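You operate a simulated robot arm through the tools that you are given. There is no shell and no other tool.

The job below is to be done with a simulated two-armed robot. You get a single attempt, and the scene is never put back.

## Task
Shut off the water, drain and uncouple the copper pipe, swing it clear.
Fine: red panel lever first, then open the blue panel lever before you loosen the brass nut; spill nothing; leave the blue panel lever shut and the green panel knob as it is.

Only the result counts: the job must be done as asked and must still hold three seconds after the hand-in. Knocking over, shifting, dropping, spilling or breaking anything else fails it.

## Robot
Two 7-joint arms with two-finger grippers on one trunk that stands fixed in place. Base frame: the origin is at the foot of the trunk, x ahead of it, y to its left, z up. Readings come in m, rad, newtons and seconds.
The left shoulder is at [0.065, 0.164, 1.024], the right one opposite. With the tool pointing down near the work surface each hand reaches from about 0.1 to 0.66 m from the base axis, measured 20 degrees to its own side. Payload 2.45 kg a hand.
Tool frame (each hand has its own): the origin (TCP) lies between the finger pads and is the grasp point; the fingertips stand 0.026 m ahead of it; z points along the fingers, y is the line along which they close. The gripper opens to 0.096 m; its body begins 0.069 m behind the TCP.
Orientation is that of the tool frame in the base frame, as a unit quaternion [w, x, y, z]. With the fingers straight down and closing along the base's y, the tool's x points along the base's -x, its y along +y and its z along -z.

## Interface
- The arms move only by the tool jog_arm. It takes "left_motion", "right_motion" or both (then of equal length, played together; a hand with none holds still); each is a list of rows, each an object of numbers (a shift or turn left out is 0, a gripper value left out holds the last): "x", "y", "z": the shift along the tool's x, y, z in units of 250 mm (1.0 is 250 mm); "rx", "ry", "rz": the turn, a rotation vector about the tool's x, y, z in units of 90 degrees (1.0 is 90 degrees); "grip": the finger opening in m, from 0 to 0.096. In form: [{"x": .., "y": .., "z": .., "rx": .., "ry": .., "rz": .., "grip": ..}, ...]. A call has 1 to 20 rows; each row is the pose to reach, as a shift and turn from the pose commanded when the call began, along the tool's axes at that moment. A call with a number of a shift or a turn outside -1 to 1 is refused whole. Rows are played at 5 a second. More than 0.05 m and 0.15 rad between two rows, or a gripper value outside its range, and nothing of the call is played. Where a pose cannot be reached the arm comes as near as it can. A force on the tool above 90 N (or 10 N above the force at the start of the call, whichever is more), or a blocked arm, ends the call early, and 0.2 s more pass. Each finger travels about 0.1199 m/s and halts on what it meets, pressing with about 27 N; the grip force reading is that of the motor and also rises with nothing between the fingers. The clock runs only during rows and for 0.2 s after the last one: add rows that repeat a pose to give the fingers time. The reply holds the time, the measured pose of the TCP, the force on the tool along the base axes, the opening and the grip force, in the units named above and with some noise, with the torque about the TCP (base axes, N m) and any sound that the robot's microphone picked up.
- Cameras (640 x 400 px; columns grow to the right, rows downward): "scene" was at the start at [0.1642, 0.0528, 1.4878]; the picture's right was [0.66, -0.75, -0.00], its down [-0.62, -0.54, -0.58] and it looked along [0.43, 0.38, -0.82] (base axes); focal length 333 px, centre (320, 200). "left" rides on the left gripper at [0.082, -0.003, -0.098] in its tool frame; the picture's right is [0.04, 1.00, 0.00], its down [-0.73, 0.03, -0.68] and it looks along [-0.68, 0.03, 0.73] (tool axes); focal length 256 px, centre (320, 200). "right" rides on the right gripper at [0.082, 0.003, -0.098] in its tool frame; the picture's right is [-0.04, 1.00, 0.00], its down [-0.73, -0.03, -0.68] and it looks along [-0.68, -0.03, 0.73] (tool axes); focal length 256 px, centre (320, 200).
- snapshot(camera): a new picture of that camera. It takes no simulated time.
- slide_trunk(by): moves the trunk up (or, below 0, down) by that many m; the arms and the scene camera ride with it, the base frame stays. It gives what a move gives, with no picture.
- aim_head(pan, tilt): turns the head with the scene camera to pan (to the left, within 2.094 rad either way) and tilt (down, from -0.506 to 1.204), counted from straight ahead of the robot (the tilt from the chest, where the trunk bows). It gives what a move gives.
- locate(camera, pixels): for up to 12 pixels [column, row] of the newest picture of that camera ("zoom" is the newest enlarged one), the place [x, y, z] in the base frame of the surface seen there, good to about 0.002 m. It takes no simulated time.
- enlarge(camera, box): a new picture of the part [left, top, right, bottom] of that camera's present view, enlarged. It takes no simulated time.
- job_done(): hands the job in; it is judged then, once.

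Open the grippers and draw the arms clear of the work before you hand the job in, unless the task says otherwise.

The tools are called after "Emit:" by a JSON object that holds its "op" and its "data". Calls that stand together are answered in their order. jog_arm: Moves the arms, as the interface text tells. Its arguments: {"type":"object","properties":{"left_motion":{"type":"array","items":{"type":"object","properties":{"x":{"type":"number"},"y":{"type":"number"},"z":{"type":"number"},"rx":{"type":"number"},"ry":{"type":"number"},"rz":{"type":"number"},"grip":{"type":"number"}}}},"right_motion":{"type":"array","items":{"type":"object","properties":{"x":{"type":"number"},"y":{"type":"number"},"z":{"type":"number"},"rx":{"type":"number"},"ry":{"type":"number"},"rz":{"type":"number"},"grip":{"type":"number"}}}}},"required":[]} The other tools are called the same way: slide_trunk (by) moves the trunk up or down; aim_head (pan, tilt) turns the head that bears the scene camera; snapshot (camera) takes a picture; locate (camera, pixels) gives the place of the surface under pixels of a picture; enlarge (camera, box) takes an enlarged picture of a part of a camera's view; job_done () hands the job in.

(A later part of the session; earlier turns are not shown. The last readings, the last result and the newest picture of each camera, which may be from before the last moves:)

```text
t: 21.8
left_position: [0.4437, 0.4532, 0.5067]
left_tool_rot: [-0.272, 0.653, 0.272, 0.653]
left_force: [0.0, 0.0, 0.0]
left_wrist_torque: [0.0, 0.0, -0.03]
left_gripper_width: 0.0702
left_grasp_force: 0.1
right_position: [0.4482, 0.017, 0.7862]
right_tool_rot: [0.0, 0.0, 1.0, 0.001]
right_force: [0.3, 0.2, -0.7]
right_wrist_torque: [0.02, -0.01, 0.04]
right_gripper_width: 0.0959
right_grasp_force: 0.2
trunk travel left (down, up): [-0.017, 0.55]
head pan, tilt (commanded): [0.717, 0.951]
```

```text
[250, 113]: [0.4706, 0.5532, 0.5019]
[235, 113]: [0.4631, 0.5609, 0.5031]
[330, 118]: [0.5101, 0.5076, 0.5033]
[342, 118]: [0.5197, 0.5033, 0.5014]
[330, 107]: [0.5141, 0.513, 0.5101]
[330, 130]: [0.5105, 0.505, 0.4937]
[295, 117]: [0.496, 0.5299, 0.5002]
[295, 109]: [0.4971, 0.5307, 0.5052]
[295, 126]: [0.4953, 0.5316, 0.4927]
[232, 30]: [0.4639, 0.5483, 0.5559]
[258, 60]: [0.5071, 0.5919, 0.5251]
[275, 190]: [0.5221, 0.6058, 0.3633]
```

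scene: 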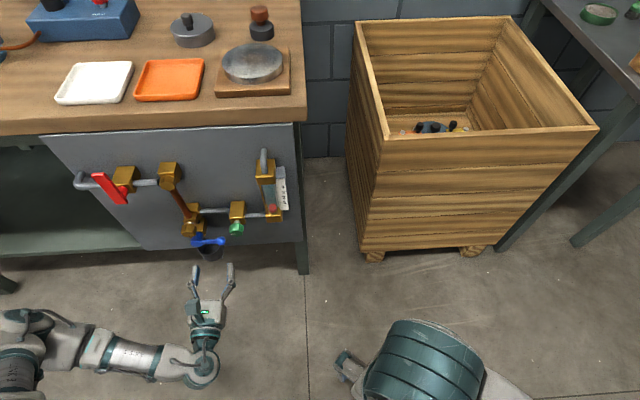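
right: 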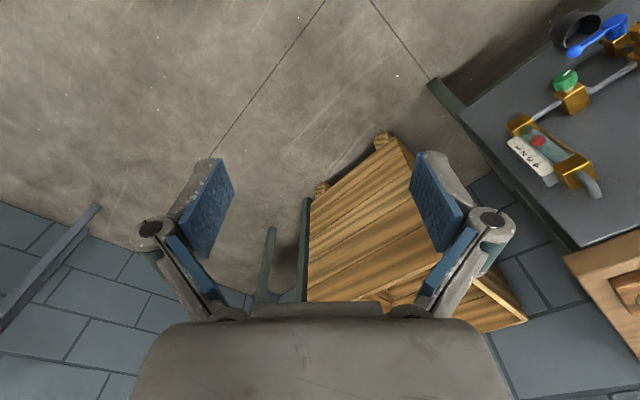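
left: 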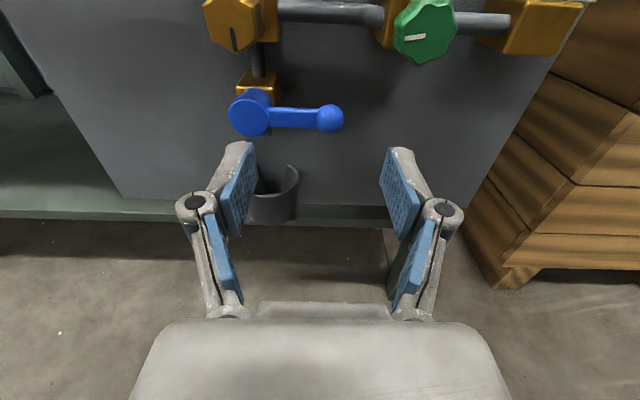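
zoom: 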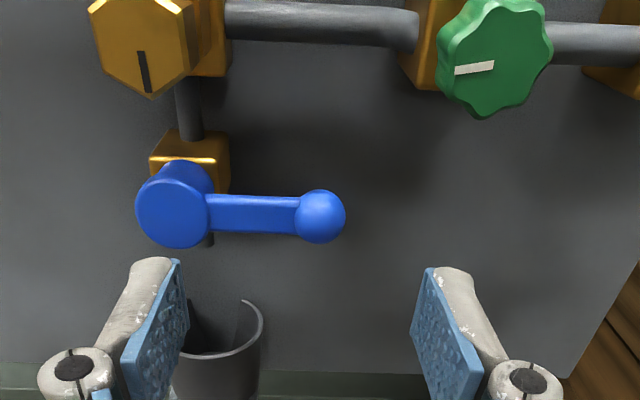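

Blue lever: pivot U≈−0.0585, z≈0.502; ball at U≈0.002; rod z 0.493–0.505. I roll the hand −90° so the fingers straddle it vertically.

Emit:
{"op": "jog_arm", "data": {"left_motion": [{"rz": -0.085}, {"rz": -0.17}, {"rz": -0.255}, {"rz": -0.34}, {"rz": -0.425}, {"rz": -0.51}, {"rz": -0.595}, {"rz": -0.68, "grip": 0.055}, {"rz": -0.765}, {"rz": -0.85}, {"rz": -0.93, "x": -0.01}, {"rz": -1.0, "x": -0.019, "y": -0.007}, {"rz": -1.0, "x": -0.019, "y": -0.007}]}}

Emit:
{"op": "snapshot", "data": {"camera": "left"}}

```text
t: 24.6
left_position: [0.4436, 0.4552, 0.5017]
left_tool_rot: [0.271, 0.269, 0.653, 0.654]
left_force: [1.0, -0.7, 0.6]
left_wrist_torque: [0.04, -0.02, 0.07]
left_gripper_width: 0.0548
left_grasp_force: 0.0
right_position: [0.4484, 0.0168, 0.7862]
right_tool_rot: [0.001, -0.001, 1.0, 0.0]
right_force: [-0.9, 0.4, -0.1]
right_wrist_torque: [0.0, -0.02, -0.01]
right_gripper_width: 0.0961
right_grasp_force: 0.0
trunk travel left (down, up): [-0.017, 0.55]
head pan, tilt (commanded): [0.717, 0.951]
```

```text
taken
```

left: 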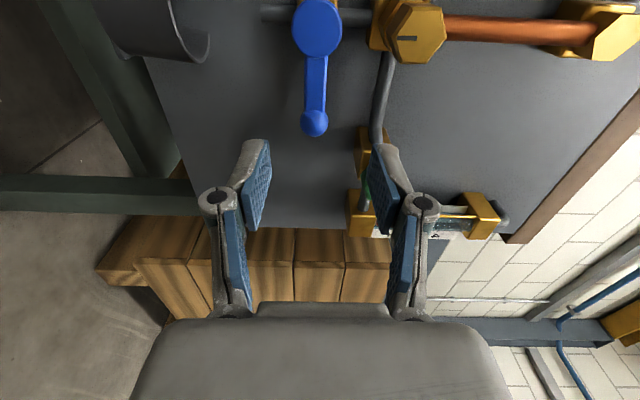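

Aligned (U=−0.008, z=0.502). I advance 0.082 m to straddle the blue lever.

Emit:
{"op": "jog_arm", "data": {"left_motion": [{"z": 0.08, "grip": 0.05}, {"z": 0.16}, {"z": 0.24}, {"z": 0.33}, {"z": 0.33}]}}

Emit:
{"op": "snapshot", "data": {"camera": "left"}}

Emit:
{"op": "enlarge", "data": {"camera": "scene", "box": [140, 170, 300, 290]}}

```text
t: 25.8
left_position: [0.5007, 0.5168, 0.5005]
left_tool_rot: [0.271, 0.27, 0.653, 0.654]
left_force: [0.3, -0.8, -0.2]
left_wrist_torque: [0.03, 0.03, -0.01]
left_gripper_width: 0.0498
left_grasp_force: 0.1
right_position: [0.4482, 0.0173, 0.7871]
right_tool_rot: [0.001, 0.0, 1.0, 0.001]
right_force: [0.2, -0.3, -0.3]
right_wrist_torque: [-0.02, 0.0, -0.02]
right_gripper_width: 0.0961
right_grasp_force: 0.1
trunk travel left (down, up): [-0.017, 0.55]
head pan, tilt (commanded): [0.717, 0.951]
```

```text
taken
```

left: 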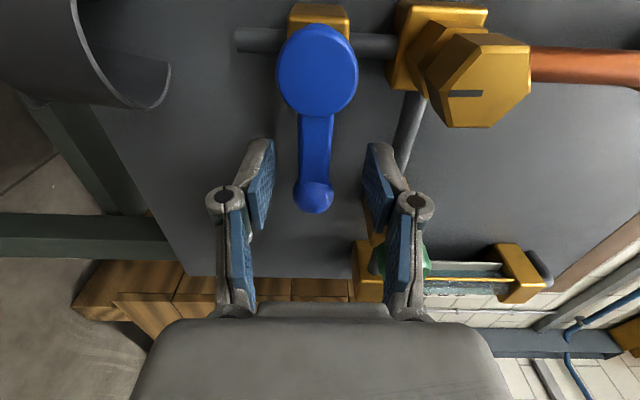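

```text
3.33 times, centred on (220, 230) of scene
```

zoom: 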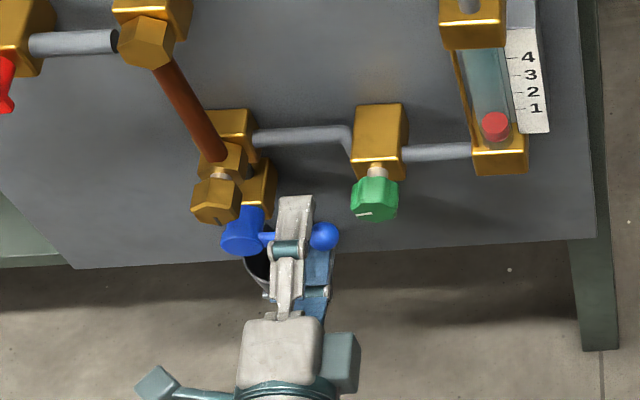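

The lever sits between the fingers. I narrow to 0.03 and test a 15° downward (clockwise) turn.

Emit:
{"op": "jog_arm", "data": {"left_motion": [{"grip": 0.03}, {"grip": 0.03}, {"x": 0.0016, "y": -0.0245, "rz": 0.0833}, {"x": 0.0064, "y": -0.0487, "rz": 0.1667}, {"x": 0.0064, "y": -0.0487, "rz": 0.1667}]}}

Emit:
{"op": "snapshot", "data": {"camera": "left"}}

Emit:
{"op": "enlarge", "data": {"camera": "scene", "box": [140, 170, 300, 290]}}

```text
t: 27.0
left_position: [0.5001, 0.5168, 0.4881]
left_tool_rot: [0.182, 0.353, 0.612, 0.684]
left_force: [1.2, 0.6, 0.8]
left_wrist_torque: [-0.02, 0.02, 0.0]
left_gripper_width: 0.0302
left_grasp_force: 0.4
right_position: [0.4485, 0.0168, 0.7857]
right_tool_rot: [0.001, -0.001, 1.0, 0.001]
right_force: [-0.1, -0.2, -0.3]
right_wrist_torque: [0.01, -0.02, -0.04]
right_gripper_width: 0.0959
right_grasp_force: 0.0
trunk travel left (down, up): [-0.017, 0.55]
head pan, tilt (commanded): [0.717, 0.951]
```

```text
taken
```

left: 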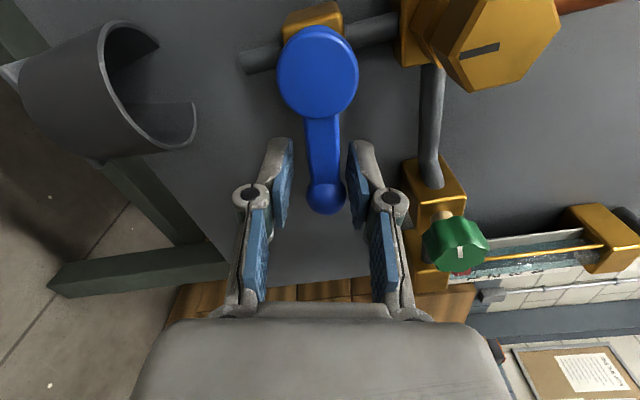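

```text
3.33 times, centred on (220, 230) of scene
```

zoom: 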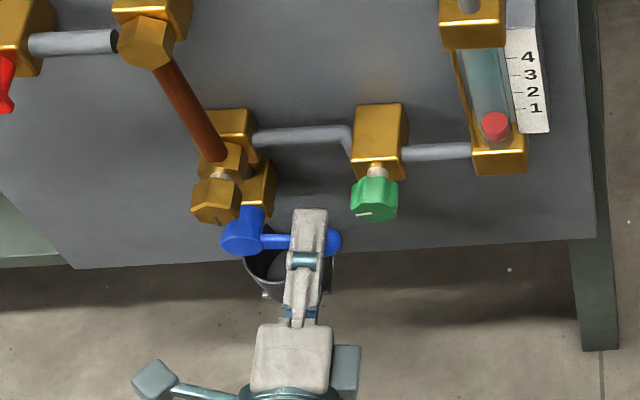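

It turns downward without resistance. I continue 45° more.

Emit:
{"op": "jog_arm", "data": {"left_motion": [{"x": 0.0016, "y": -0.0245, "rz": 0.0833}, {"x": 0.0064, "y": -0.0487, "rz": 0.1667}, {"x": 0.0143, "y": -0.0719, "rz": 0.25}, {"x": 0.0252, "y": -0.094, "rz": 0.3333}, {"x": 0.0388, "y": -0.1145, "rz": 0.4167}, {"x": 0.0551, "y": -0.1329, "rz": 0.5}, {"x": 0.0551, "y": -0.1329, "rz": 0.5}]}}

Emit:
{"op": "snapshot", "data": {"camera": "left"}}

Emit:
{"op": "enlarge", "data": {"camera": "scene", "box": [140, 170, 300, 290]}}

```text
t: 28.6
left_position: [0.483, 0.5328, 0.4603]
left_tool_rot: [-0.095, 0.561, 0.43, 0.701]
left_force: [0.5, 0.6, 0.5]
left_wrist_torque: [0.01, -0.04, 0.02]
left_gripper_width: 0.0303
left_grasp_force: 0.1
right_position: [0.4491, 0.0165, 0.7867]
right_tool_rot: [0.0, -0.001, 1.0, 0.001]
right_force: [0.5, 0.0, 0.1]
right_wrist_torque: [-0.01, 0.02, -0.01]
right_gripper_width: 0.0959
right_grasp_force: 0.2
trunk travel left (down, up): [-0.017, 0.55]
head pan, tilt (commanded): [0.717, 0.951]
```

```text
taken
```

left: 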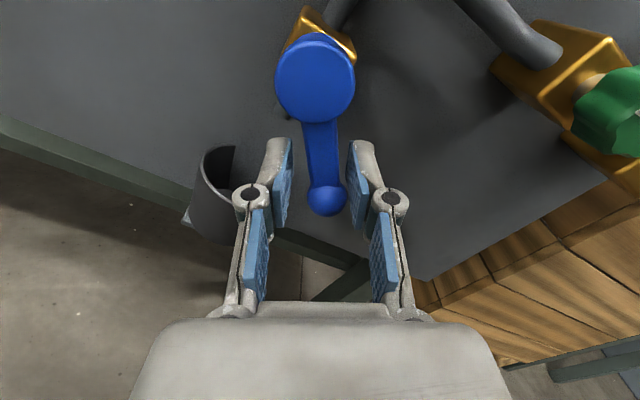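

```text
3.33 times, centred on (220, 230) of scene
```

zoom: 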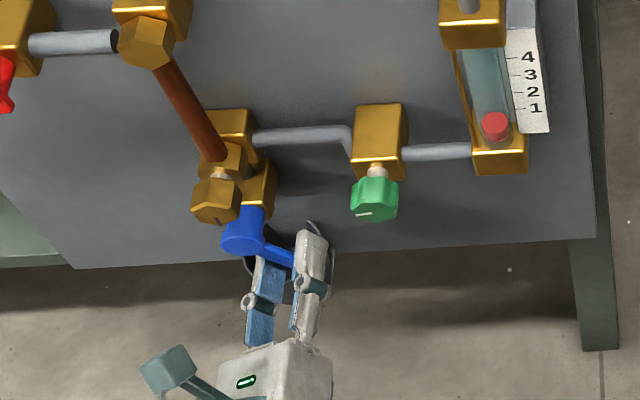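

The lever is at about 52° and still free. I continue to 90° tool angle plus a little to find the stop.

Emit:
{"op": "jog_arm", "data": {"left_motion": [{"x": 0.0016, "y": -0.0245, "rz": 0.0833}, {"x": 0.0064, "y": -0.0487, "rz": 0.1667}, {"x": 0.0143, "y": -0.0719, "rz": 0.25}, {"x": 0.0252, "y": -0.094, "rz": 0.3333}, {"x": 0.0252, "y": -0.094, "rz": 0.3333}]}}

Emit:
{"op": "snapshot", "data": {"camera": "left"}}

Emit:
{"op": "enlarge", "data": {"camera": "scene", "box": [140, 170, 300, 290]}}

```text
t: 29.8
left_position: [0.4665, 0.5474, 0.4547]
left_tool_rot: [-0.272, 0.652, 0.271, 0.654]
left_force: [-0.1, -0.3, -0.3]
left_wrist_torque: [-0.03, 0.0, -0.04]
left_gripper_width: 0.0302
left_grasp_force: 0.7
right_position: [0.4488, 0.0169, 0.7852]
right_tool_rot: [0.001, -0.001, 1.0, 0.001]
right_force: [-0.3, 0.7, 0.3]
right_wrist_torque: [0.04, -0.03, -0.02]
right_gripper_width: 0.0961
right_grasp_force: 0.1
trunk travel left (down, up): [-0.017, 0.55]
head pan, tilt (commanded): [0.717, 0.951]
```

```text
taken
```

left: 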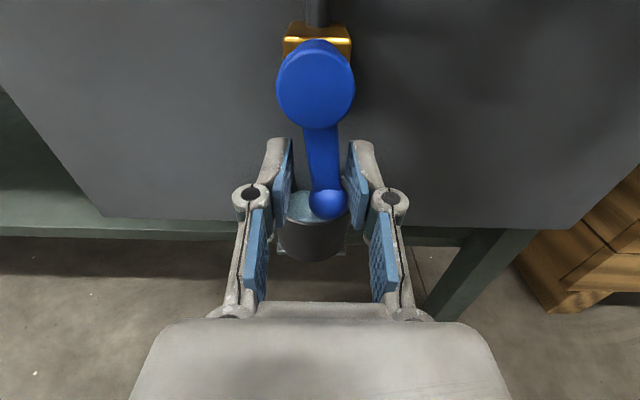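

```text
3.33 times, centred on (220, 230) of scene
```

zoom: 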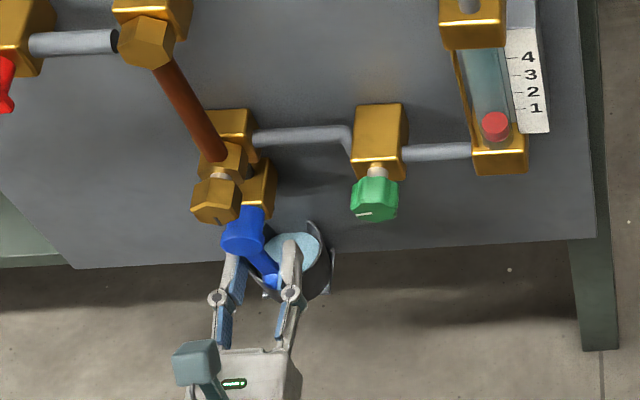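

Water is now in the cup. I must check that it doesn't overflow, so I enlarge the cup in both views.

Emit:
{"op": "enlarge", "data": {"camera": "left", "box": [260, 150, 370, 280]}}

Emit:
{"op": "enlarge", "data": {"camera": "scene", "box": [185, 215, 245, 265]}}

```text
3.08 times, centred on (315, 215) of left
```

zoom: 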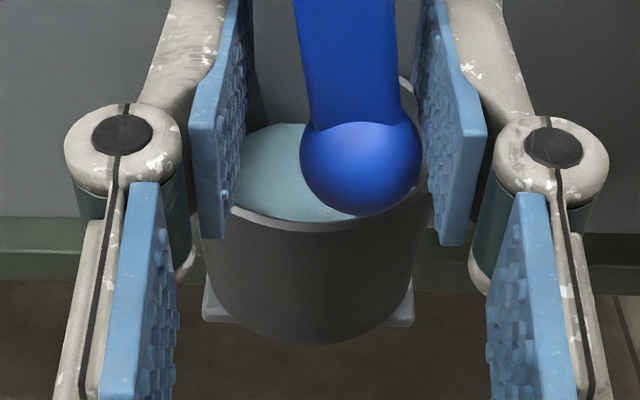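

```text
8.00 times, centred on (215, 240) of scene
```

zoom: 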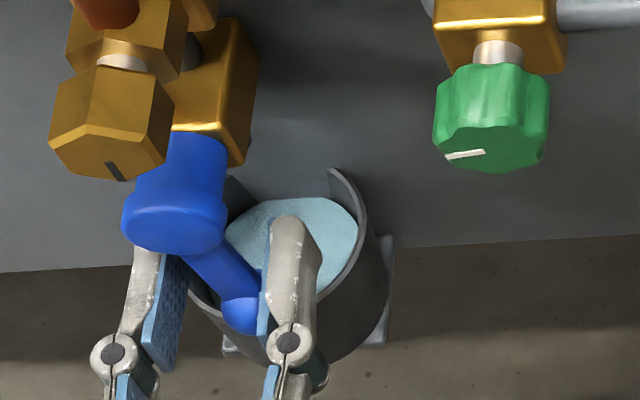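

I measure the water surface and rim heights in the cup to see how much headroom there is.

Emit:
{"op": "locate", "data": {"camera": "zoom", "pixels": [[265, 215], [340, 240], [300, 205], [365, 210], [335, 175], [380, 250], [360, 260], [345, 200]]}}

```text
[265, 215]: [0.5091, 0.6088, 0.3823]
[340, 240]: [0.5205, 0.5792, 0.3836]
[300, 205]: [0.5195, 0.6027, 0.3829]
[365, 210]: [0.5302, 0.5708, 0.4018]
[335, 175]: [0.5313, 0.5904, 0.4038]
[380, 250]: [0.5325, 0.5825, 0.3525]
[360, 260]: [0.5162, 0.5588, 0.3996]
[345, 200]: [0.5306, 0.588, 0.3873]
```

Water is at z≈0.383 and the rim at ≈0.403. I hold 0.2 s and re-measure to see whether it is still rising.

Emit:
{"op": "jog_arm", "data": {"left_motion": [{"x": 0.0}]}}

Emit:
{"op": "enlarge", "data": {"camera": "scene", "box": [185, 215, 245, 265]}}

Emit:
{"op": "locate", "data": {"camera": "zoom", "pixels": [[265, 215], [340, 240], [300, 205], [365, 210], [345, 200]]}}

```text
t: 30.2
left_position: [0.4684, 0.5494, 0.4529]
left_tool_rot: [-0.271, 0.652, 0.271, 0.654]
left_force: [0.1, 0.3, 0.3]
left_wrist_torque: [0.01, -0.04, -0.02]
left_gripper_width: 0.0299
left_grasp_force: 0.1
right_position: [0.4485, 0.0165, 0.7854]
right_tool_rot: [0.001, -0.001, 1.0, 0.0]
right_force: [-0.1, 0.7, -0.1]
right_wrist_torque: [0.0, 0.01, -0.02]
right_gripper_width: 0.0959
right_grasp_force: 0.0
trunk travel left (down, up): [-0.017, 0.55]
head pan, tilt (commanded): [0.717, 0.951]
```

```text
8.00 times, centred on (215, 240) of scene
```

zoom: 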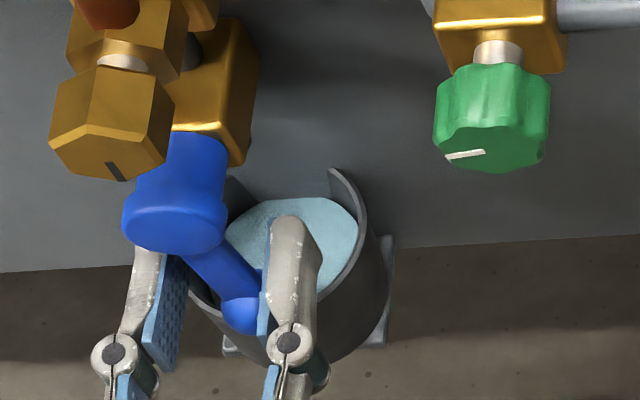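

```text
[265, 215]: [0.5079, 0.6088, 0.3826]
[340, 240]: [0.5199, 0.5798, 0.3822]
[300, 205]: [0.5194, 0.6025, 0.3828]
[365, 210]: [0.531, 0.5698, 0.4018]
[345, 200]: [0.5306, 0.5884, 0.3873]
```

The level is steady (0.3826), so the drain has finished. I push the lever the last few degrees to its stop so it is fully open.

Emit:
{"op": "jog_arm", "data": {"left_motion": [{"x": 0.0005, "y": -0.0131, "rz": 0.0444}, {"x": 0.0018, "y": -0.0262, "rz": 0.0889}, {"x": 0.0018, "y": -0.0262, "rz": 0.0889}]}}

Emit:
{"op": "snapshot", "data": {"camera": "left"}}

Emit:
{"op": "enlarge", "data": {"camera": "scene", "box": [185, 215, 245, 265]}}

Emit:
{"op": "locate", "data": {"camera": "zoom", "pixels": [[265, 215], [340, 240], [300, 205]]}}

```text
t: 31.0
left_position: [0.4638, 0.5524, 0.4556]
left_tool_rot: [-0.316, 0.67, 0.224, 0.633]
left_force: [-0.1, 0.1, -0.1]
left_wrist_torque: [0.01, 0.0, 0.03]
left_gripper_width: 0.0303
left_grasp_force: 0.2
right_position: [0.449, 0.0175, 0.7856]
right_tool_rot: [0.001, -0.001, 1.0, 0.001]
right_force: [-0.1, -0.2, -0.1]
right_wrist_torque: [-0.02, 0.0, 0.0]
right_gripper_width: 0.0959
right_grasp_force: 0.1
trunk travel left (down, up): [-0.017, 0.55]
head pan, tilt (commanded): [0.717, 0.951]
```

```text
taken
```

left: 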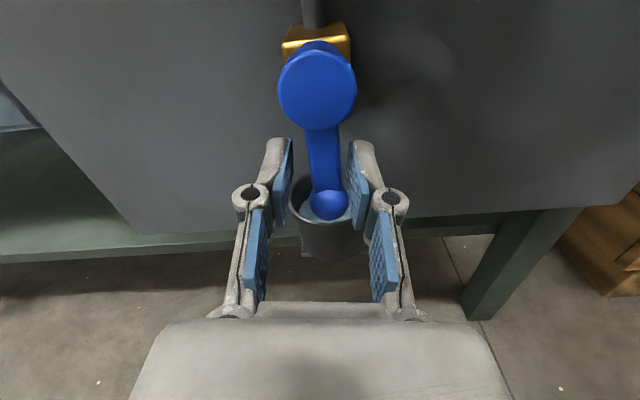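

```text
8.00 times, centred on (215, 240) of scene
```

zoom: 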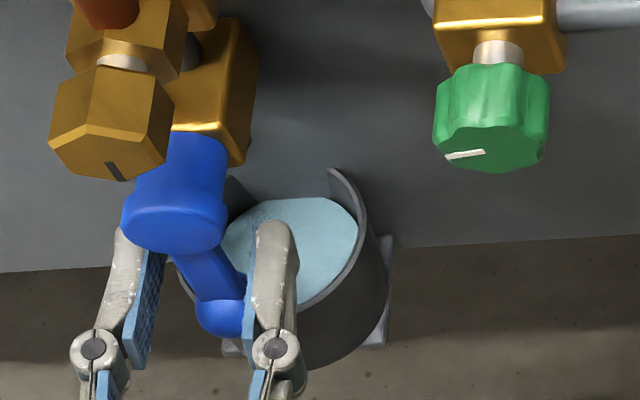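

```text
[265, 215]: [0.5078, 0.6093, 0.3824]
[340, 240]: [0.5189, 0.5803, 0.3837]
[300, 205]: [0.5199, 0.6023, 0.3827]
```

Still no stop contact; I check the lever's angle from pivot (317,90) and ball (328,205).

Emit:
{"op": "locate", "data": {"camera": "left", "pixels": [[317, 90], [328, 205], [312, 205], [347, 205], [306, 140], [339, 140], [279, 92], [356, 92]]}}

```text
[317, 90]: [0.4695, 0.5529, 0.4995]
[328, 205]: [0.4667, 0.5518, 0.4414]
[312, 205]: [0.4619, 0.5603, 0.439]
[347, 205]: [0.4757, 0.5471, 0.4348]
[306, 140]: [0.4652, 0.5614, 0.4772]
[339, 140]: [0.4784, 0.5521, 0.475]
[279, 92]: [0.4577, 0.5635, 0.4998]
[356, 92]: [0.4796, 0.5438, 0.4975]
```

Pivot and ball both sit at U≈−0.060, so the blue lever points straight down, fully open, and the water is steady. I open the fingers and back off.

Emit:
{"op": "jog_arm", "data": {"left_motion": [{"grip": 0.055}, {"z": -0.05, "grip": 0.055}, {"z": -0.15}, {"z": -0.25}, {"z": -0.35}, {"z": -0.35}]}}

Emit:
{"op": "snapshot", "data": {"camera": "left"}}

Emit:
{"op": "enlarge", "data": {"camera": "scene", "box": [140, 150, 300, 270]}}

```text
t: 32.4
left_position: [0.4022, 0.4901, 0.4543]
left_tool_rot: [-0.316, 0.669, 0.225, 0.633]
left_force: [-1.4, 0.2, 0.2]
left_wrist_torque: [0.03, 0.02, 0.0]
left_gripper_width: 0.055
left_grasp_force: 0.1
right_position: [0.4488, 0.0176, 0.7856]
right_tool_rot: [0.001, -0.001, 1.0, 0.001]
right_force: [-0.5, -0.4, 0.1]
right_wrist_torque: [-0.02, -0.03, 0.01]
right_gripper_width: 0.0959
right_grasp_force: 0.0
trunk travel left (down, up): [-0.017, 0.55]
head pan, tilt (commanded): [0.717, 0.951]
```

```text
taken
```

left: 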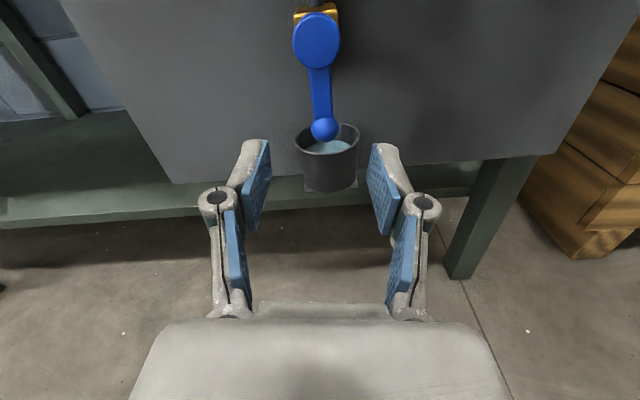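

```text
3.33 times, centred on (220, 210) of scene
```

zoom: 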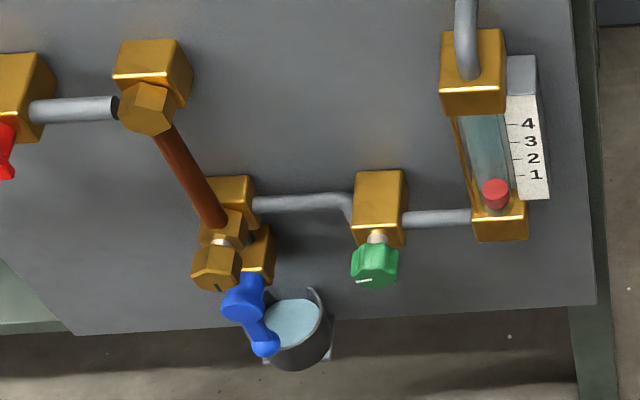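

Now I raise the hand to the nut's height (z≈0.565) and level its roll to look at the nut.

Emit:
{"op": "jog_arm", "data": {"left_motion": [{"x": 0.11, "y": -0.015, "rz": -0.03}, {"x": 0.22, "y": -0.031, "rz": -0.06}, {"x": 0.33, "y": -0.046, "rz": -0.089}, {"x": 0.44, "y": -0.062, "rz": -0.089}, {"x": 0.44, "y": -0.062, "rz": -0.089}]}}

Emit:
{"op": "snapshot", "data": {"camera": "left"}}

Emit:
{"op": "enlarge", "data": {"camera": "left", "box": [220, 0, 420, 200]}}

```text
t: 33.6
left_position: [0.401, 0.4897, 0.5664]
left_tool_rot: [-0.271, 0.652, 0.271, 0.654]
left_force: [0.4, 0.4, -0.1]
left_wrist_torque: [0.01, -0.02, -0.04]
left_gripper_width: 0.0552
left_grasp_force: 0.1
right_position: [0.4486, 0.0173, 0.7869]
right_tool_rot: [0.001, -0.001, 1.0, 0.001]
right_force: [-0.2, 0.5, 0.1]
right_wrist_torque: [0.0, 0.0, 0.0]
right_gripper_width: 0.0962
right_grasp_force: 0.0
trunk travel left (down, up): [-0.017, 0.55]
head pan, tilt (commanded): [0.717, 0.951]
```

```text
taken
```

left: 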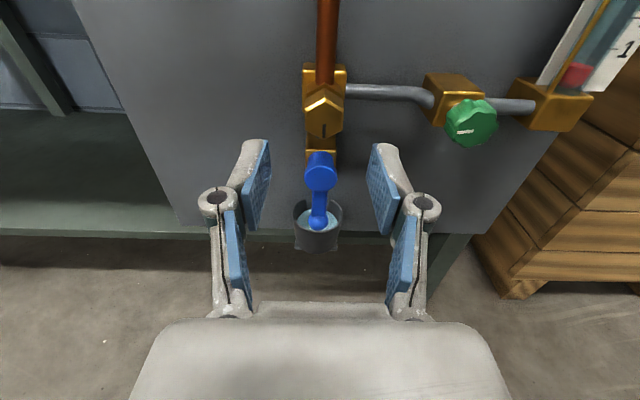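

```text
2.00 times, centred on (320, 100) of left
```

zoom: 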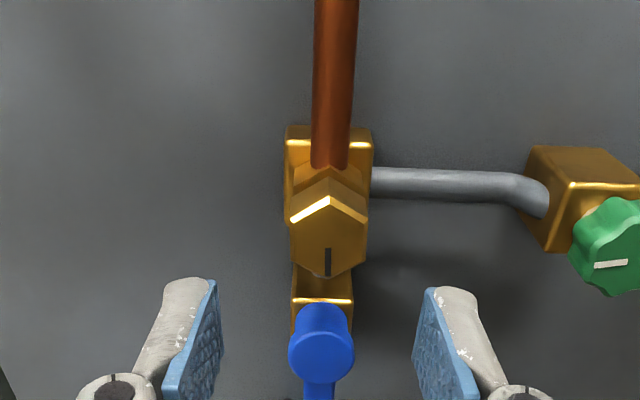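

The nut is a hexagon with vertical flats left and right (zoom ~(300..366, 200..280)), so fingers closing horizontally suit it. I locate its edges.

Emit:
{"op": "locate", "data": {"camera": "zoom", "pixels": [[328, 245], [294, 240], [362, 240], [328, 205], [328, 275], [328, 188], [296, 220], [362, 222], [318, 285], [328, 120], [300, 160], [330, 310]]}}

Emit:
{"op": "enlarge", "data": {"camera": "left", "box": [290, 50, 360, 150]}}

```text
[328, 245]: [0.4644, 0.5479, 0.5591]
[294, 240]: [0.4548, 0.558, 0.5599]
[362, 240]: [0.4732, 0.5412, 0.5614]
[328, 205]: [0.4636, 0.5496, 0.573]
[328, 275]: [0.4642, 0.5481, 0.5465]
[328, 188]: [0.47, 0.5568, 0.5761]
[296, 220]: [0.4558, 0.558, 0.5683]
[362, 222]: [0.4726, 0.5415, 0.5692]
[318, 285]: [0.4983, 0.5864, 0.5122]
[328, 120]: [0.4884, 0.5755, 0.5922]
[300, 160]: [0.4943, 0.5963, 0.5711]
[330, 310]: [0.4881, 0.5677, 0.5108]
```

```text
4.00 times, centred on (325, 100) of left
```

zoom: 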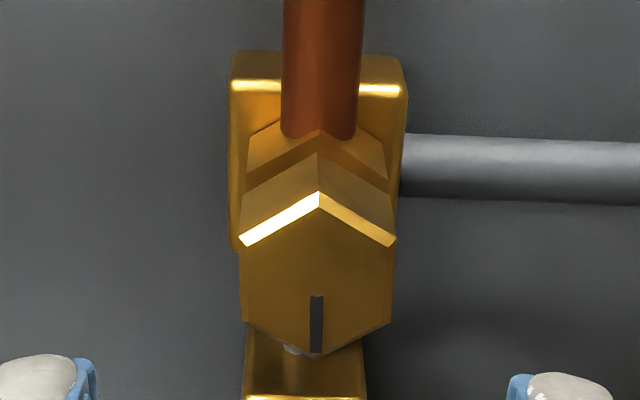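

Nut: flats at U −0.073/−0.048 (centre −0.0605), z centre ≈0.5605, front at s≈0.082. I align and advance so the tips cover the nut, then close.

Emit:
{"op": "jog_arm", "data": {"left_motion": [{"x": -0.024, "y": 0.009, "z": 0.08, "grip": 0.05}, {"x": -0.024, "y": 0.009, "z": 0.16}, {"x": -0.024, "y": 0.009, "z": 0.24}, {"x": -0.024, "y": 0.009, "z": 0.317}, {"x": -0.024, "y": 0.009, "z": 0.317}]}}

Emit:
{"op": "snapshot", "data": {"camera": "left"}}

Emit:
{"op": "enlarge", "data": {"camera": "scene", "box": [150, 150, 270, 270]}}

```text
t: 34.8
left_position: [0.4582, 0.5468, 0.5606]
left_tool_rot: [-0.271, 0.651, 0.271, 0.654]
left_force: [-0.3, -0.3, -0.4]
left_wrist_torque: [-0.03, -0.01, 0.01]
left_gripper_width: 0.0501
left_grasp_force: 0.0
right_position: [0.4483, 0.017, 0.7859]
right_tool_rot: [0.001, -0.001, 1.0, 0.001]
right_force: [0.4, -0.4, -0.6]
right_wrist_torque: [-0.02, 0.01, 0.02]
right_gripper_width: 0.0962
right_grasp_force: 0.1
trunk travel left (down, up): [-0.017, 0.55]
head pan, tilt (commanded): [0.717, 0.951]
```

```text
taken
```

left: 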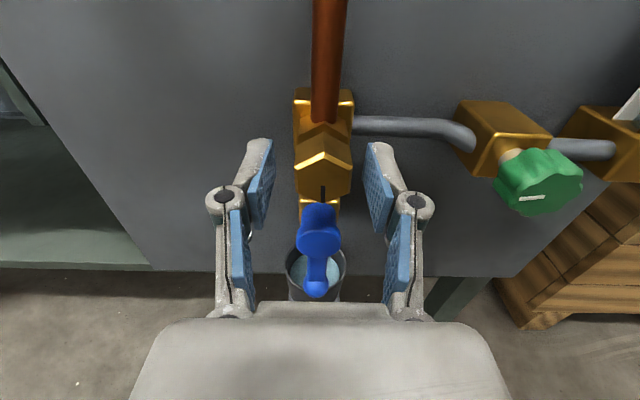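

```text
3.33 times, centred on (210, 210) of scene
```

zoom: 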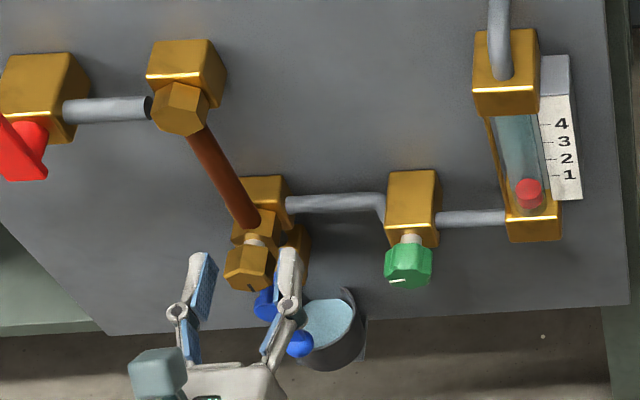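

Nut is centred between the fingers. I nudge 2 mm right and close on it.

Emit:
{"op": "jog_arm", "data": {"left_motion": [{"y": 0.008, "grip": 0.04}, {"y": 0.008, "grip": 0.03}, {"y": 0.008, "grip": 0.015}, {"y": 0.008, "grip": 0.015}, {"y": 0.008, "grip": 0.015}]}}

Emit:
{"op": "snapshot", "data": {"camera": "left"}}

Emit:
{"op": "enlarge", "data": {"camera": "scene", "box": [150, 150, 270, 270]}}

```text
t: 36.0
left_position: [0.4598, 0.5447, 0.5609]
left_tool_rot: [-0.271, 0.652, 0.271, 0.654]
left_force: [-6.3, 3.9, 1.1]
left_wrist_torque: [-0.02, 0.03, 0.21]
left_gripper_width: 0.0331
left_grasp_force: 45.4
right_position: [0.4493, 0.0169, 0.7849]
right_tool_rot: [0.001, -0.001, 1.0, 0.0]
right_force: [-0.1, -0.6, 0.7]
right_wrist_torque: [0.04, 0.01, 0.02]
right_gripper_width: 0.0961
right_grasp_force: 0.0
trunk travel left (down, up): [-0.017, 0.55]
head pan, tilt (commanded): [0.717, 0.951]
```

```text
taken
```

left: 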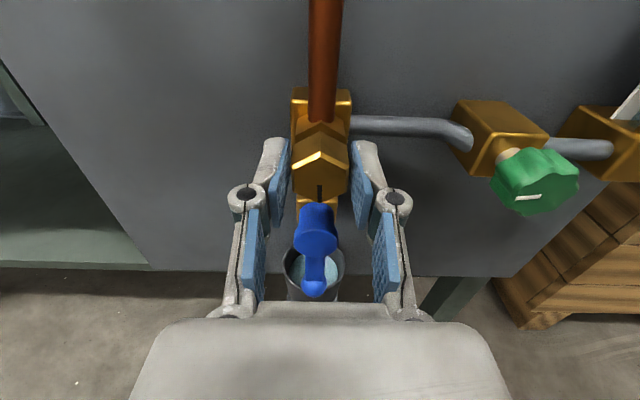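

```text
3.33 times, centred on (210, 210) of scene
```

zoom: 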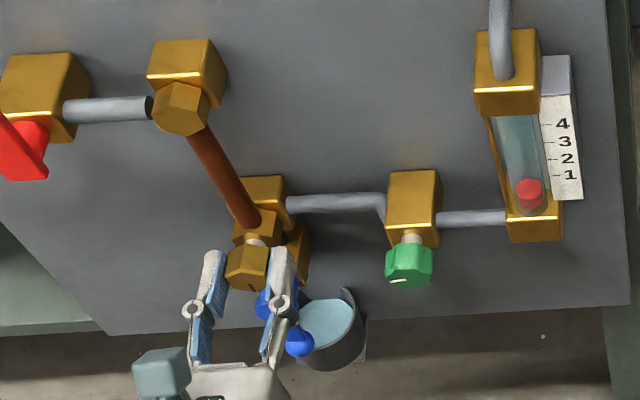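

The fingers hold the nut (width 0.033, firm grip). I turn counter-clockwise 30° as a test and check the mark.

Emit:
{"op": "jog_arm", "data": {"left_motion": [{"rz": -0.0833}, {"rz": -0.1667}, {"rz": -0.25}, {"rz": -0.3333}, {"rz": -0.3333}]}}

Emit:
{"op": "snapshot", "data": {"camera": "left"}}

Emit:
{"op": "enlarge", "data": {"camera": "scene", "box": [150, 150, 270, 270]}}

```text
t: 37.2
left_position: [0.4589, 0.5448, 0.5605]
left_tool_rot: [-0.092, 0.558, 0.431, 0.703]
left_force: [6.5, 25.5, 11.0]
left_wrist_torque: [0.46, -0.45, 0.53]
left_gripper_width: 0.0333
left_grasp_force: 45.0
right_position: [0.4485, 0.018, 0.7862]
right_tool_rot: [0.002, -0.002, 1.0, 0.001]
right_force: [-0.7, 0.6, -0.1]
right_wrist_torque: [0.0, 0.01, 0.04]
right_gripper_width: 0.0959
right_grasp_force: 0.0
trunk travel left (down, up): [-0.017, 0.55]
head pan, tilt (commanded): [0.717, 0.951]
```

```text
taken
```

left: 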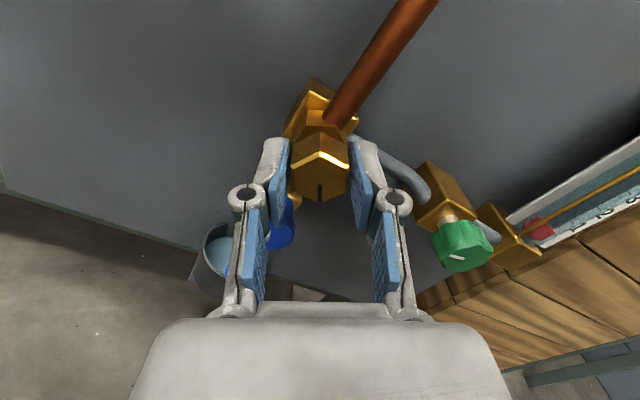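

```text
3.33 times, centred on (210, 210) of scene
```

zoom: 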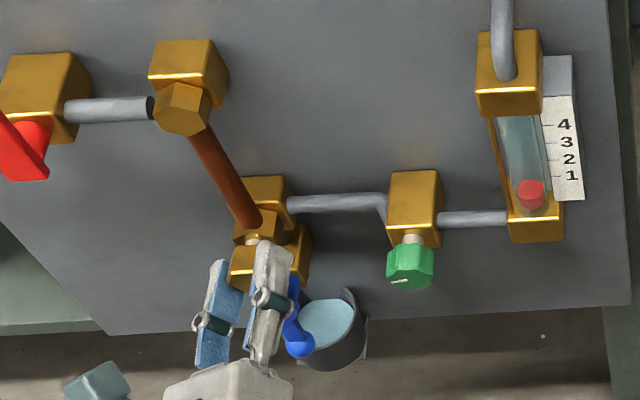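

The mark turned with the hand (nut rotates). Forces are modest (~28 N, mainly misalignment). I continue another 45°.

Emit:
{"op": "jog_arm", "data": {"left_motion": [{"rz": -0.0833}, {"rz": -0.1667}, {"rz": -0.25}, {"rz": -0.3333}, {"rz": -0.4167}, {"rz": -0.5}, {"rz": -0.5}]}}

Emit:
{"op": "snapshot", "data": {"camera": "left"}}

Emit:
{"op": "enlarge", "data": {"camera": "scene", "box": [150, 150, 270, 270]}}

```text
t: 38.8
left_position: [0.4606, 0.546, 0.5606]
left_tool_rot: [0.184, 0.351, 0.612, 0.684]
left_force: [-19.0, 13.2, 11.2]
left_wrist_torque: [0.2, -0.19, 0.49]
left_gripper_width: 0.0333
left_grasp_force: 45.2
right_position: [0.4473, 0.0176, 0.7868]
right_tool_rot: [0.002, -0.001, 1.0, 0.0]
right_force: [-0.1, 0.2, -0.3]
right_wrist_torque: [0.0, 0.0, -0.02]
right_gripper_width: 0.0963
right_grasp_force: 0.1
trunk travel left (down, up): [-0.017, 0.55]
head pan, tilt (commanded): [0.717, 0.951]
```

```text
taken
```

left: 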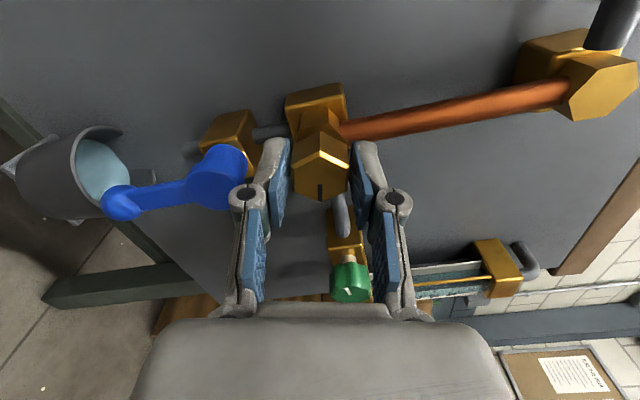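

```text
3.33 times, centred on (210, 210) of scene
```

zoom: 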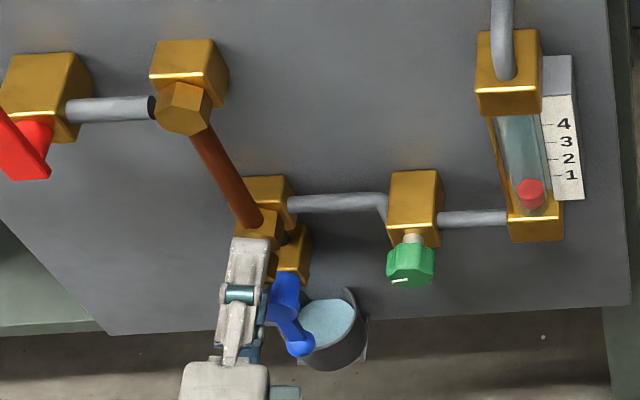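

75° turned so far. I continue 60° more.

Emit:
{"op": "jog_arm", "data": {"left_motion": [{"rz": -0.0833}, {"rz": -0.1667}, {"rz": -0.25}, {"rz": -0.3333}, {"rz": -0.4167}, {"rz": -0.5}, {"rz": -0.5833}, {"rz": -0.6667}, {"rz": -0.6667}]}}

Emit:
{"op": "snapshot", "data": {"camera": "left"}}

Emit:
{"op": "enlarge", "data": {"camera": "scene", "box": [150, 150, 270, 270]}}

```text
t: 40.8
left_position: [0.4602, 0.5454, 0.5601]
left_tool_rot: [0.501, -0.002, 0.706, 0.501]
left_force: [-5.1, 26.3, 6.6]
left_wrist_torque: [0.42, -0.42, -0.02]
left_gripper_width: 0.0335
left_grasp_force: 45.1
right_position: [0.4491, 0.0191, 0.7867]
right_tool_rot: [0.003, -0.001, 1.0, 0.0]
right_force: [-0.5, 1.3, -0.3]
right_wrist_torque: [-0.01, 0.01, 0.01]
right_gripper_width: 0.0962
right_grasp_force: 0.0
trunk travel left (down, up): [-0.017, 0.55]
head pan, tilt (commanded): [0.717, 0.951]
```

```text
taken
```

left: 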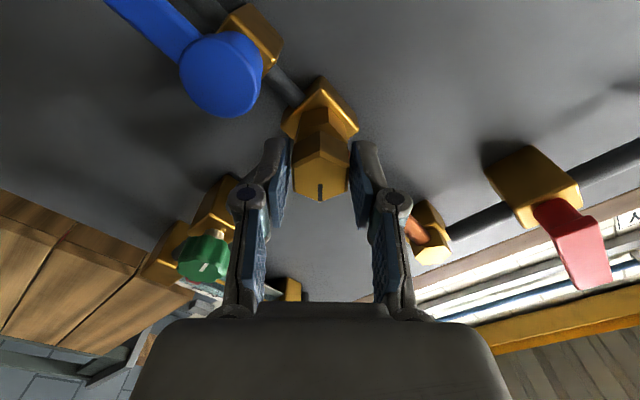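

```text
3.33 times, centred on (210, 210) of scene
```

zoom: 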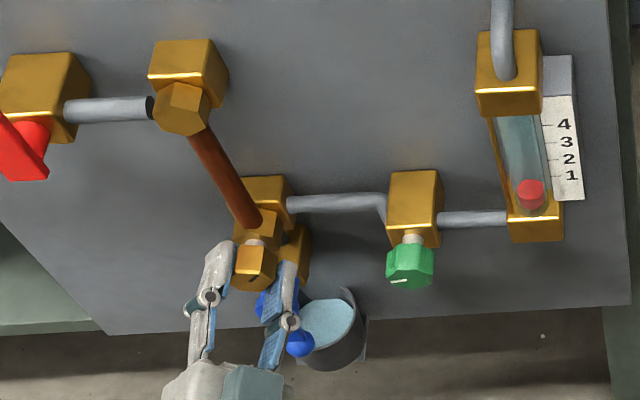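

135° turned, no obstruction. I continue another 60°.

Emit:
{"op": "jog_arm", "data": {"left_motion": [{"rz": -0.0833}, {"rz": -0.1667}, {"rz": -0.25}, {"rz": -0.3333}, {"rz": -0.4167}, {"rz": -0.5}, {"rz": -0.5833}, {"rz": -0.6667}, {"rz": -0.6667}]}}

Emit:
{"op": "snapshot", "data": {"camera": "left"}}

Emit:
{"op": "enlarge", "data": {"camera": "scene", "box": [150, 150, 270, 270]}}

```text
t: 42.8
left_position: [0.4585, 0.5435, 0.5596]
left_tool_rot: [0.683, -0.355, 0.611, 0.183]
left_force: [-20.5, 7.9, 0.8]
left_wrist_torque: [0.7, 0.08, 0.6]
left_gripper_width: 0.0335
left_grasp_force: 45.2
right_position: [0.4466, 0.0176, 0.7851]
right_tool_rot: [0.002, 0.0, 1.0, 0.001]
right_force: [-0.8, 0.2, -0.3]
right_wrist_torque: [-0.01, 0.04, -0.01]
right_gripper_width: 0.0961
right_grasp_force: 0.0
trunk travel left (down, up): [-0.017, 0.55]
head pan, tilt (commanded): [0.717, 0.951]
```

```text
taken
```

left: 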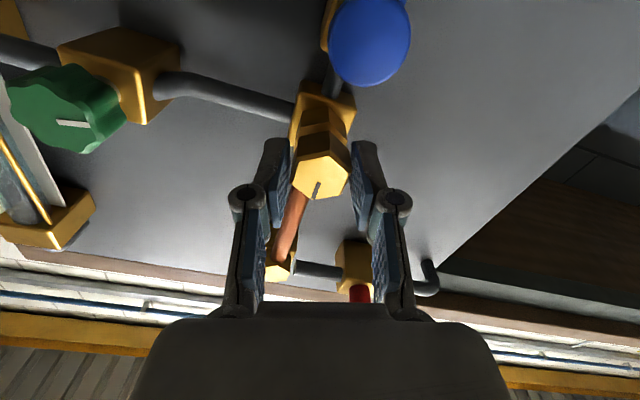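

```text
3.33 times, centred on (210, 210) of scene
```

zoom: 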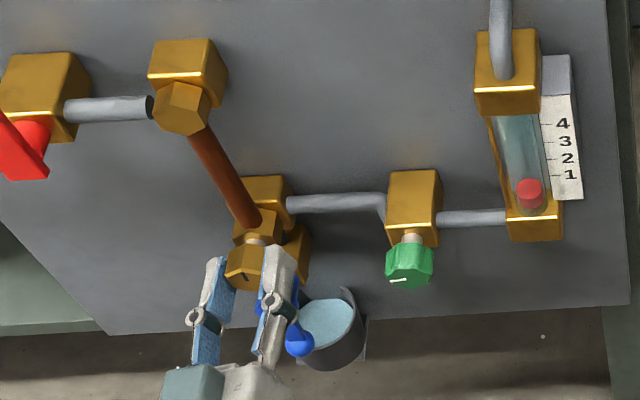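

The mark now lags in the fingers (tilted ~15°), so the nut has hit its end stop near 180°. I release the nut and back off to look.

Emit:
{"op": "jog_arm", "data": {"left_motion": [{"grip": 0.055}, {"grip": 0.055}, {"z": -0.1}, {"z": -0.2}, {"z": -0.3}, {"z": -0.3}]}}

Emit:
{"op": "snapshot", "data": {"camera": "left"}}

Emit:
{"op": "enlarge", "data": {"camera": "scene", "box": [150, 150, 270, 270]}}

```text
t: 44.2
left_position: [0.4015, 0.5078, 0.5628]
left_tool_rot: [0.688, -0.332, 0.617, 0.189]
left_force: [-0.9, 0.0, 0.1]
left_wrist_torque: [-0.01, 0.01, 0.0]
left_gripper_width: 0.0552
left_grasp_force: 0.0
right_position: [0.4416, 0.0303, 0.7921]
right_tool_rot: [0.006, -0.001, 1.0, -0.008]
right_force: [-1.8, 0.3, -0.1]
right_wrist_torque: [0.02, -0.04, -0.01]
right_gripper_width: 0.0961
right_grasp_force: 0.0
trunk travel left (down, up): [-0.017, 0.55]
head pan, tilt (commanded): [0.717, 0.951]
```

```text
taken
```

left: 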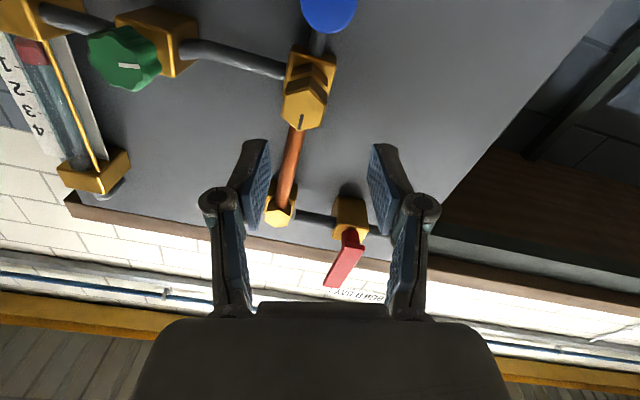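

```text
3.33 times, centred on (210, 210) of scene
```

zoom: 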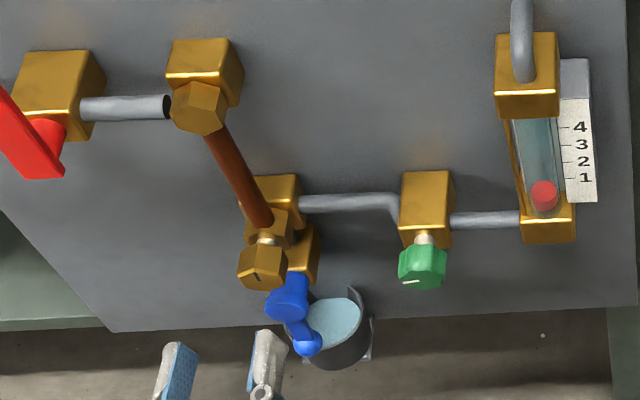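

The right hand's reading and scene camera shifted slightly (~1 cm), suggesting the left arm is straining against the body. I take a full scene picture to see.

Emit:
{"op": "snapshot", "data": {"camera": "scene"}}

Emit:
{"op": "enlarge", "data": {"camera": "left", "box": [230, 20, 400, 240]}}

```text
taken
```

scene: 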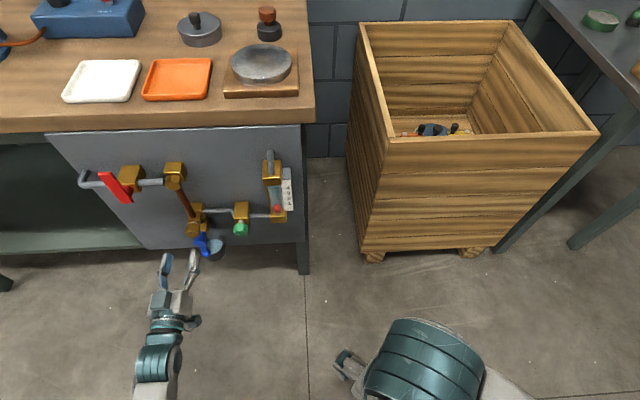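

```text
1.82 times, centred on (315, 130) of left
```

zoom: 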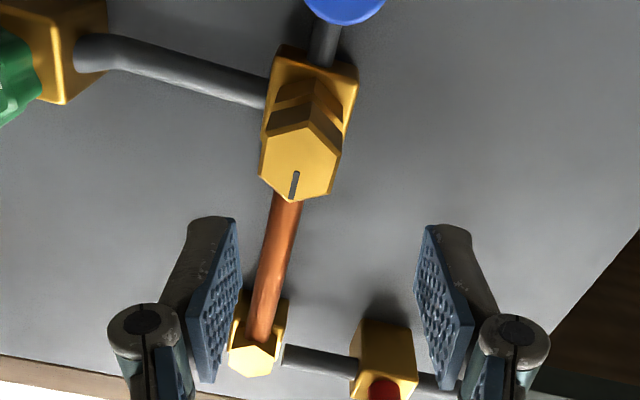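

The nut's mark now points up (turned 180° from before). I ease the strained arm forward, level the roll, and raise it to z≈0.625, in front of the copper pipe's lower half.

Emit:
{"op": "jog_arm", "data": {"left_motion": [{"z": 0.05, "rz": 0.04}, {"z": 0.1, "rz": 0.08}, {"z": 0.144, "rz": 0.12}, {"z": 0.144, "x": -0.08, "y": -0.022, "rz": 0.1667}, {"z": 0.144, "x": -0.17, "y": -0.045, "rz": 0.1667}, {"z": 0.144, "x": -0.251, "y": -0.067, "rz": 0.1667}, {"z": 0.144, "x": -0.251, "y": -0.067, "rz": 0.1667}]}}

Emit:
{"op": "snapshot", "data": {"camera": "left"}}

Emit:
{"op": "snapshot", "data": {"camera": "scene"}}

```text
t: 45.8
left_position: [0.4331, 0.516, 0.6238]
left_tool_rot: [0.653, -0.272, 0.652, 0.271]
left_force: [0.6, -0.4, -0.1]
left_wrist_torque: [0.01, -0.02, 0.0]
left_gripper_width: 0.0552
left_grasp_force: 0.1
right_position: [0.4482, 0.0187, 0.786]
right_tool_rot: [0.002, -0.001, 1.0, -0.001]
right_force: [0.1, -0.5, 1.0]
right_wrist_torque: [-0.01, 0.0, 0.0]
right_gripper_width: 0.096
right_grasp_force: 0.0
trunk travel left (down, up): [-0.017, 0.55]
head pan, tilt (commanded): [0.717, 0.951]
```

```text
taken
```

left: 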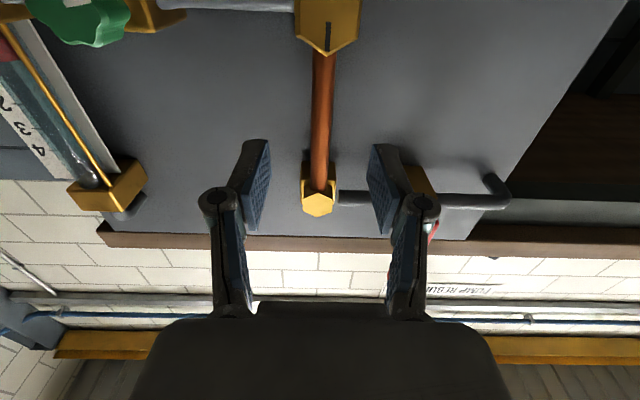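

```text
taken
```

scene: 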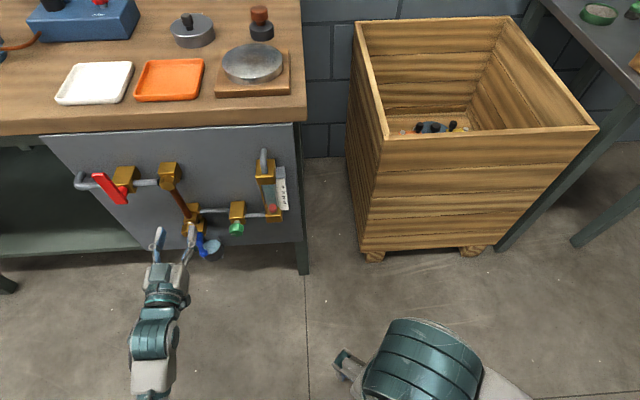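

Strain gone; TCP is aligned with the pipe (U=−0.0586, z=0.624). I advance so the fingers straddle the copper pipe.

Emit:
{"op": "jog_arm", "data": {"left_motion": [{"z": 0.07, "grip": 0.05}, {"z": 0.14}, {"z": 0.21}, {"z": 0.28, "grip": 0.045}, {"z": 0.28, "grip": 0.045}]}}

Emit:
{"op": "snapshot", "data": {"camera": "left"}}

Emit:
{"op": "enlarge", "data": {"camera": "scene", "box": [110, 140, 270, 270]}}

```text
t: 47.0
left_position: [0.4819, 0.5657, 0.6271]
left_tool_rot: [0.654, -0.272, 0.652, 0.272]
left_force: [0.5, 0.6, -0.4]
left_wrist_torque: [-0.03, 0.02, 0.02]
left_gripper_width: 0.045
left_grasp_force: 0.0
right_position: [0.4485, 0.0179, 0.786]
right_tool_rot: [0.0, -0.001, 1.0, 0.0]
right_force: [0.6, 0.2, -0.8]
right_wrist_torque: [-0.02, -0.01, -0.02]
right_gripper_width: 0.0958
right_grasp_force: 0.0
trunk travel left (down, up): [-0.017, 0.55]
head pan, tilt (commanded): [0.717, 0.951]
```

```text
taken
```

left: 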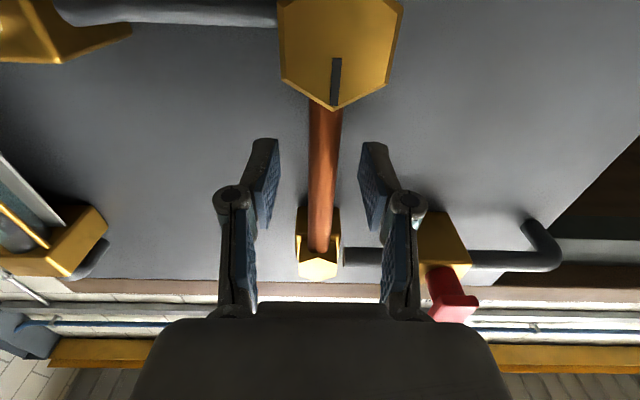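

```text
3.08 times, centred on (190, 205) of scene
```

zoom: 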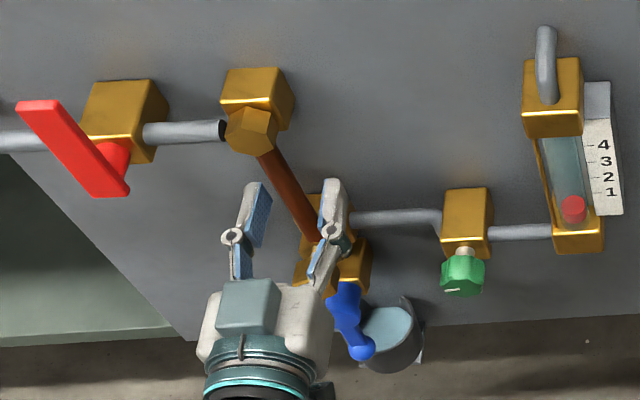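

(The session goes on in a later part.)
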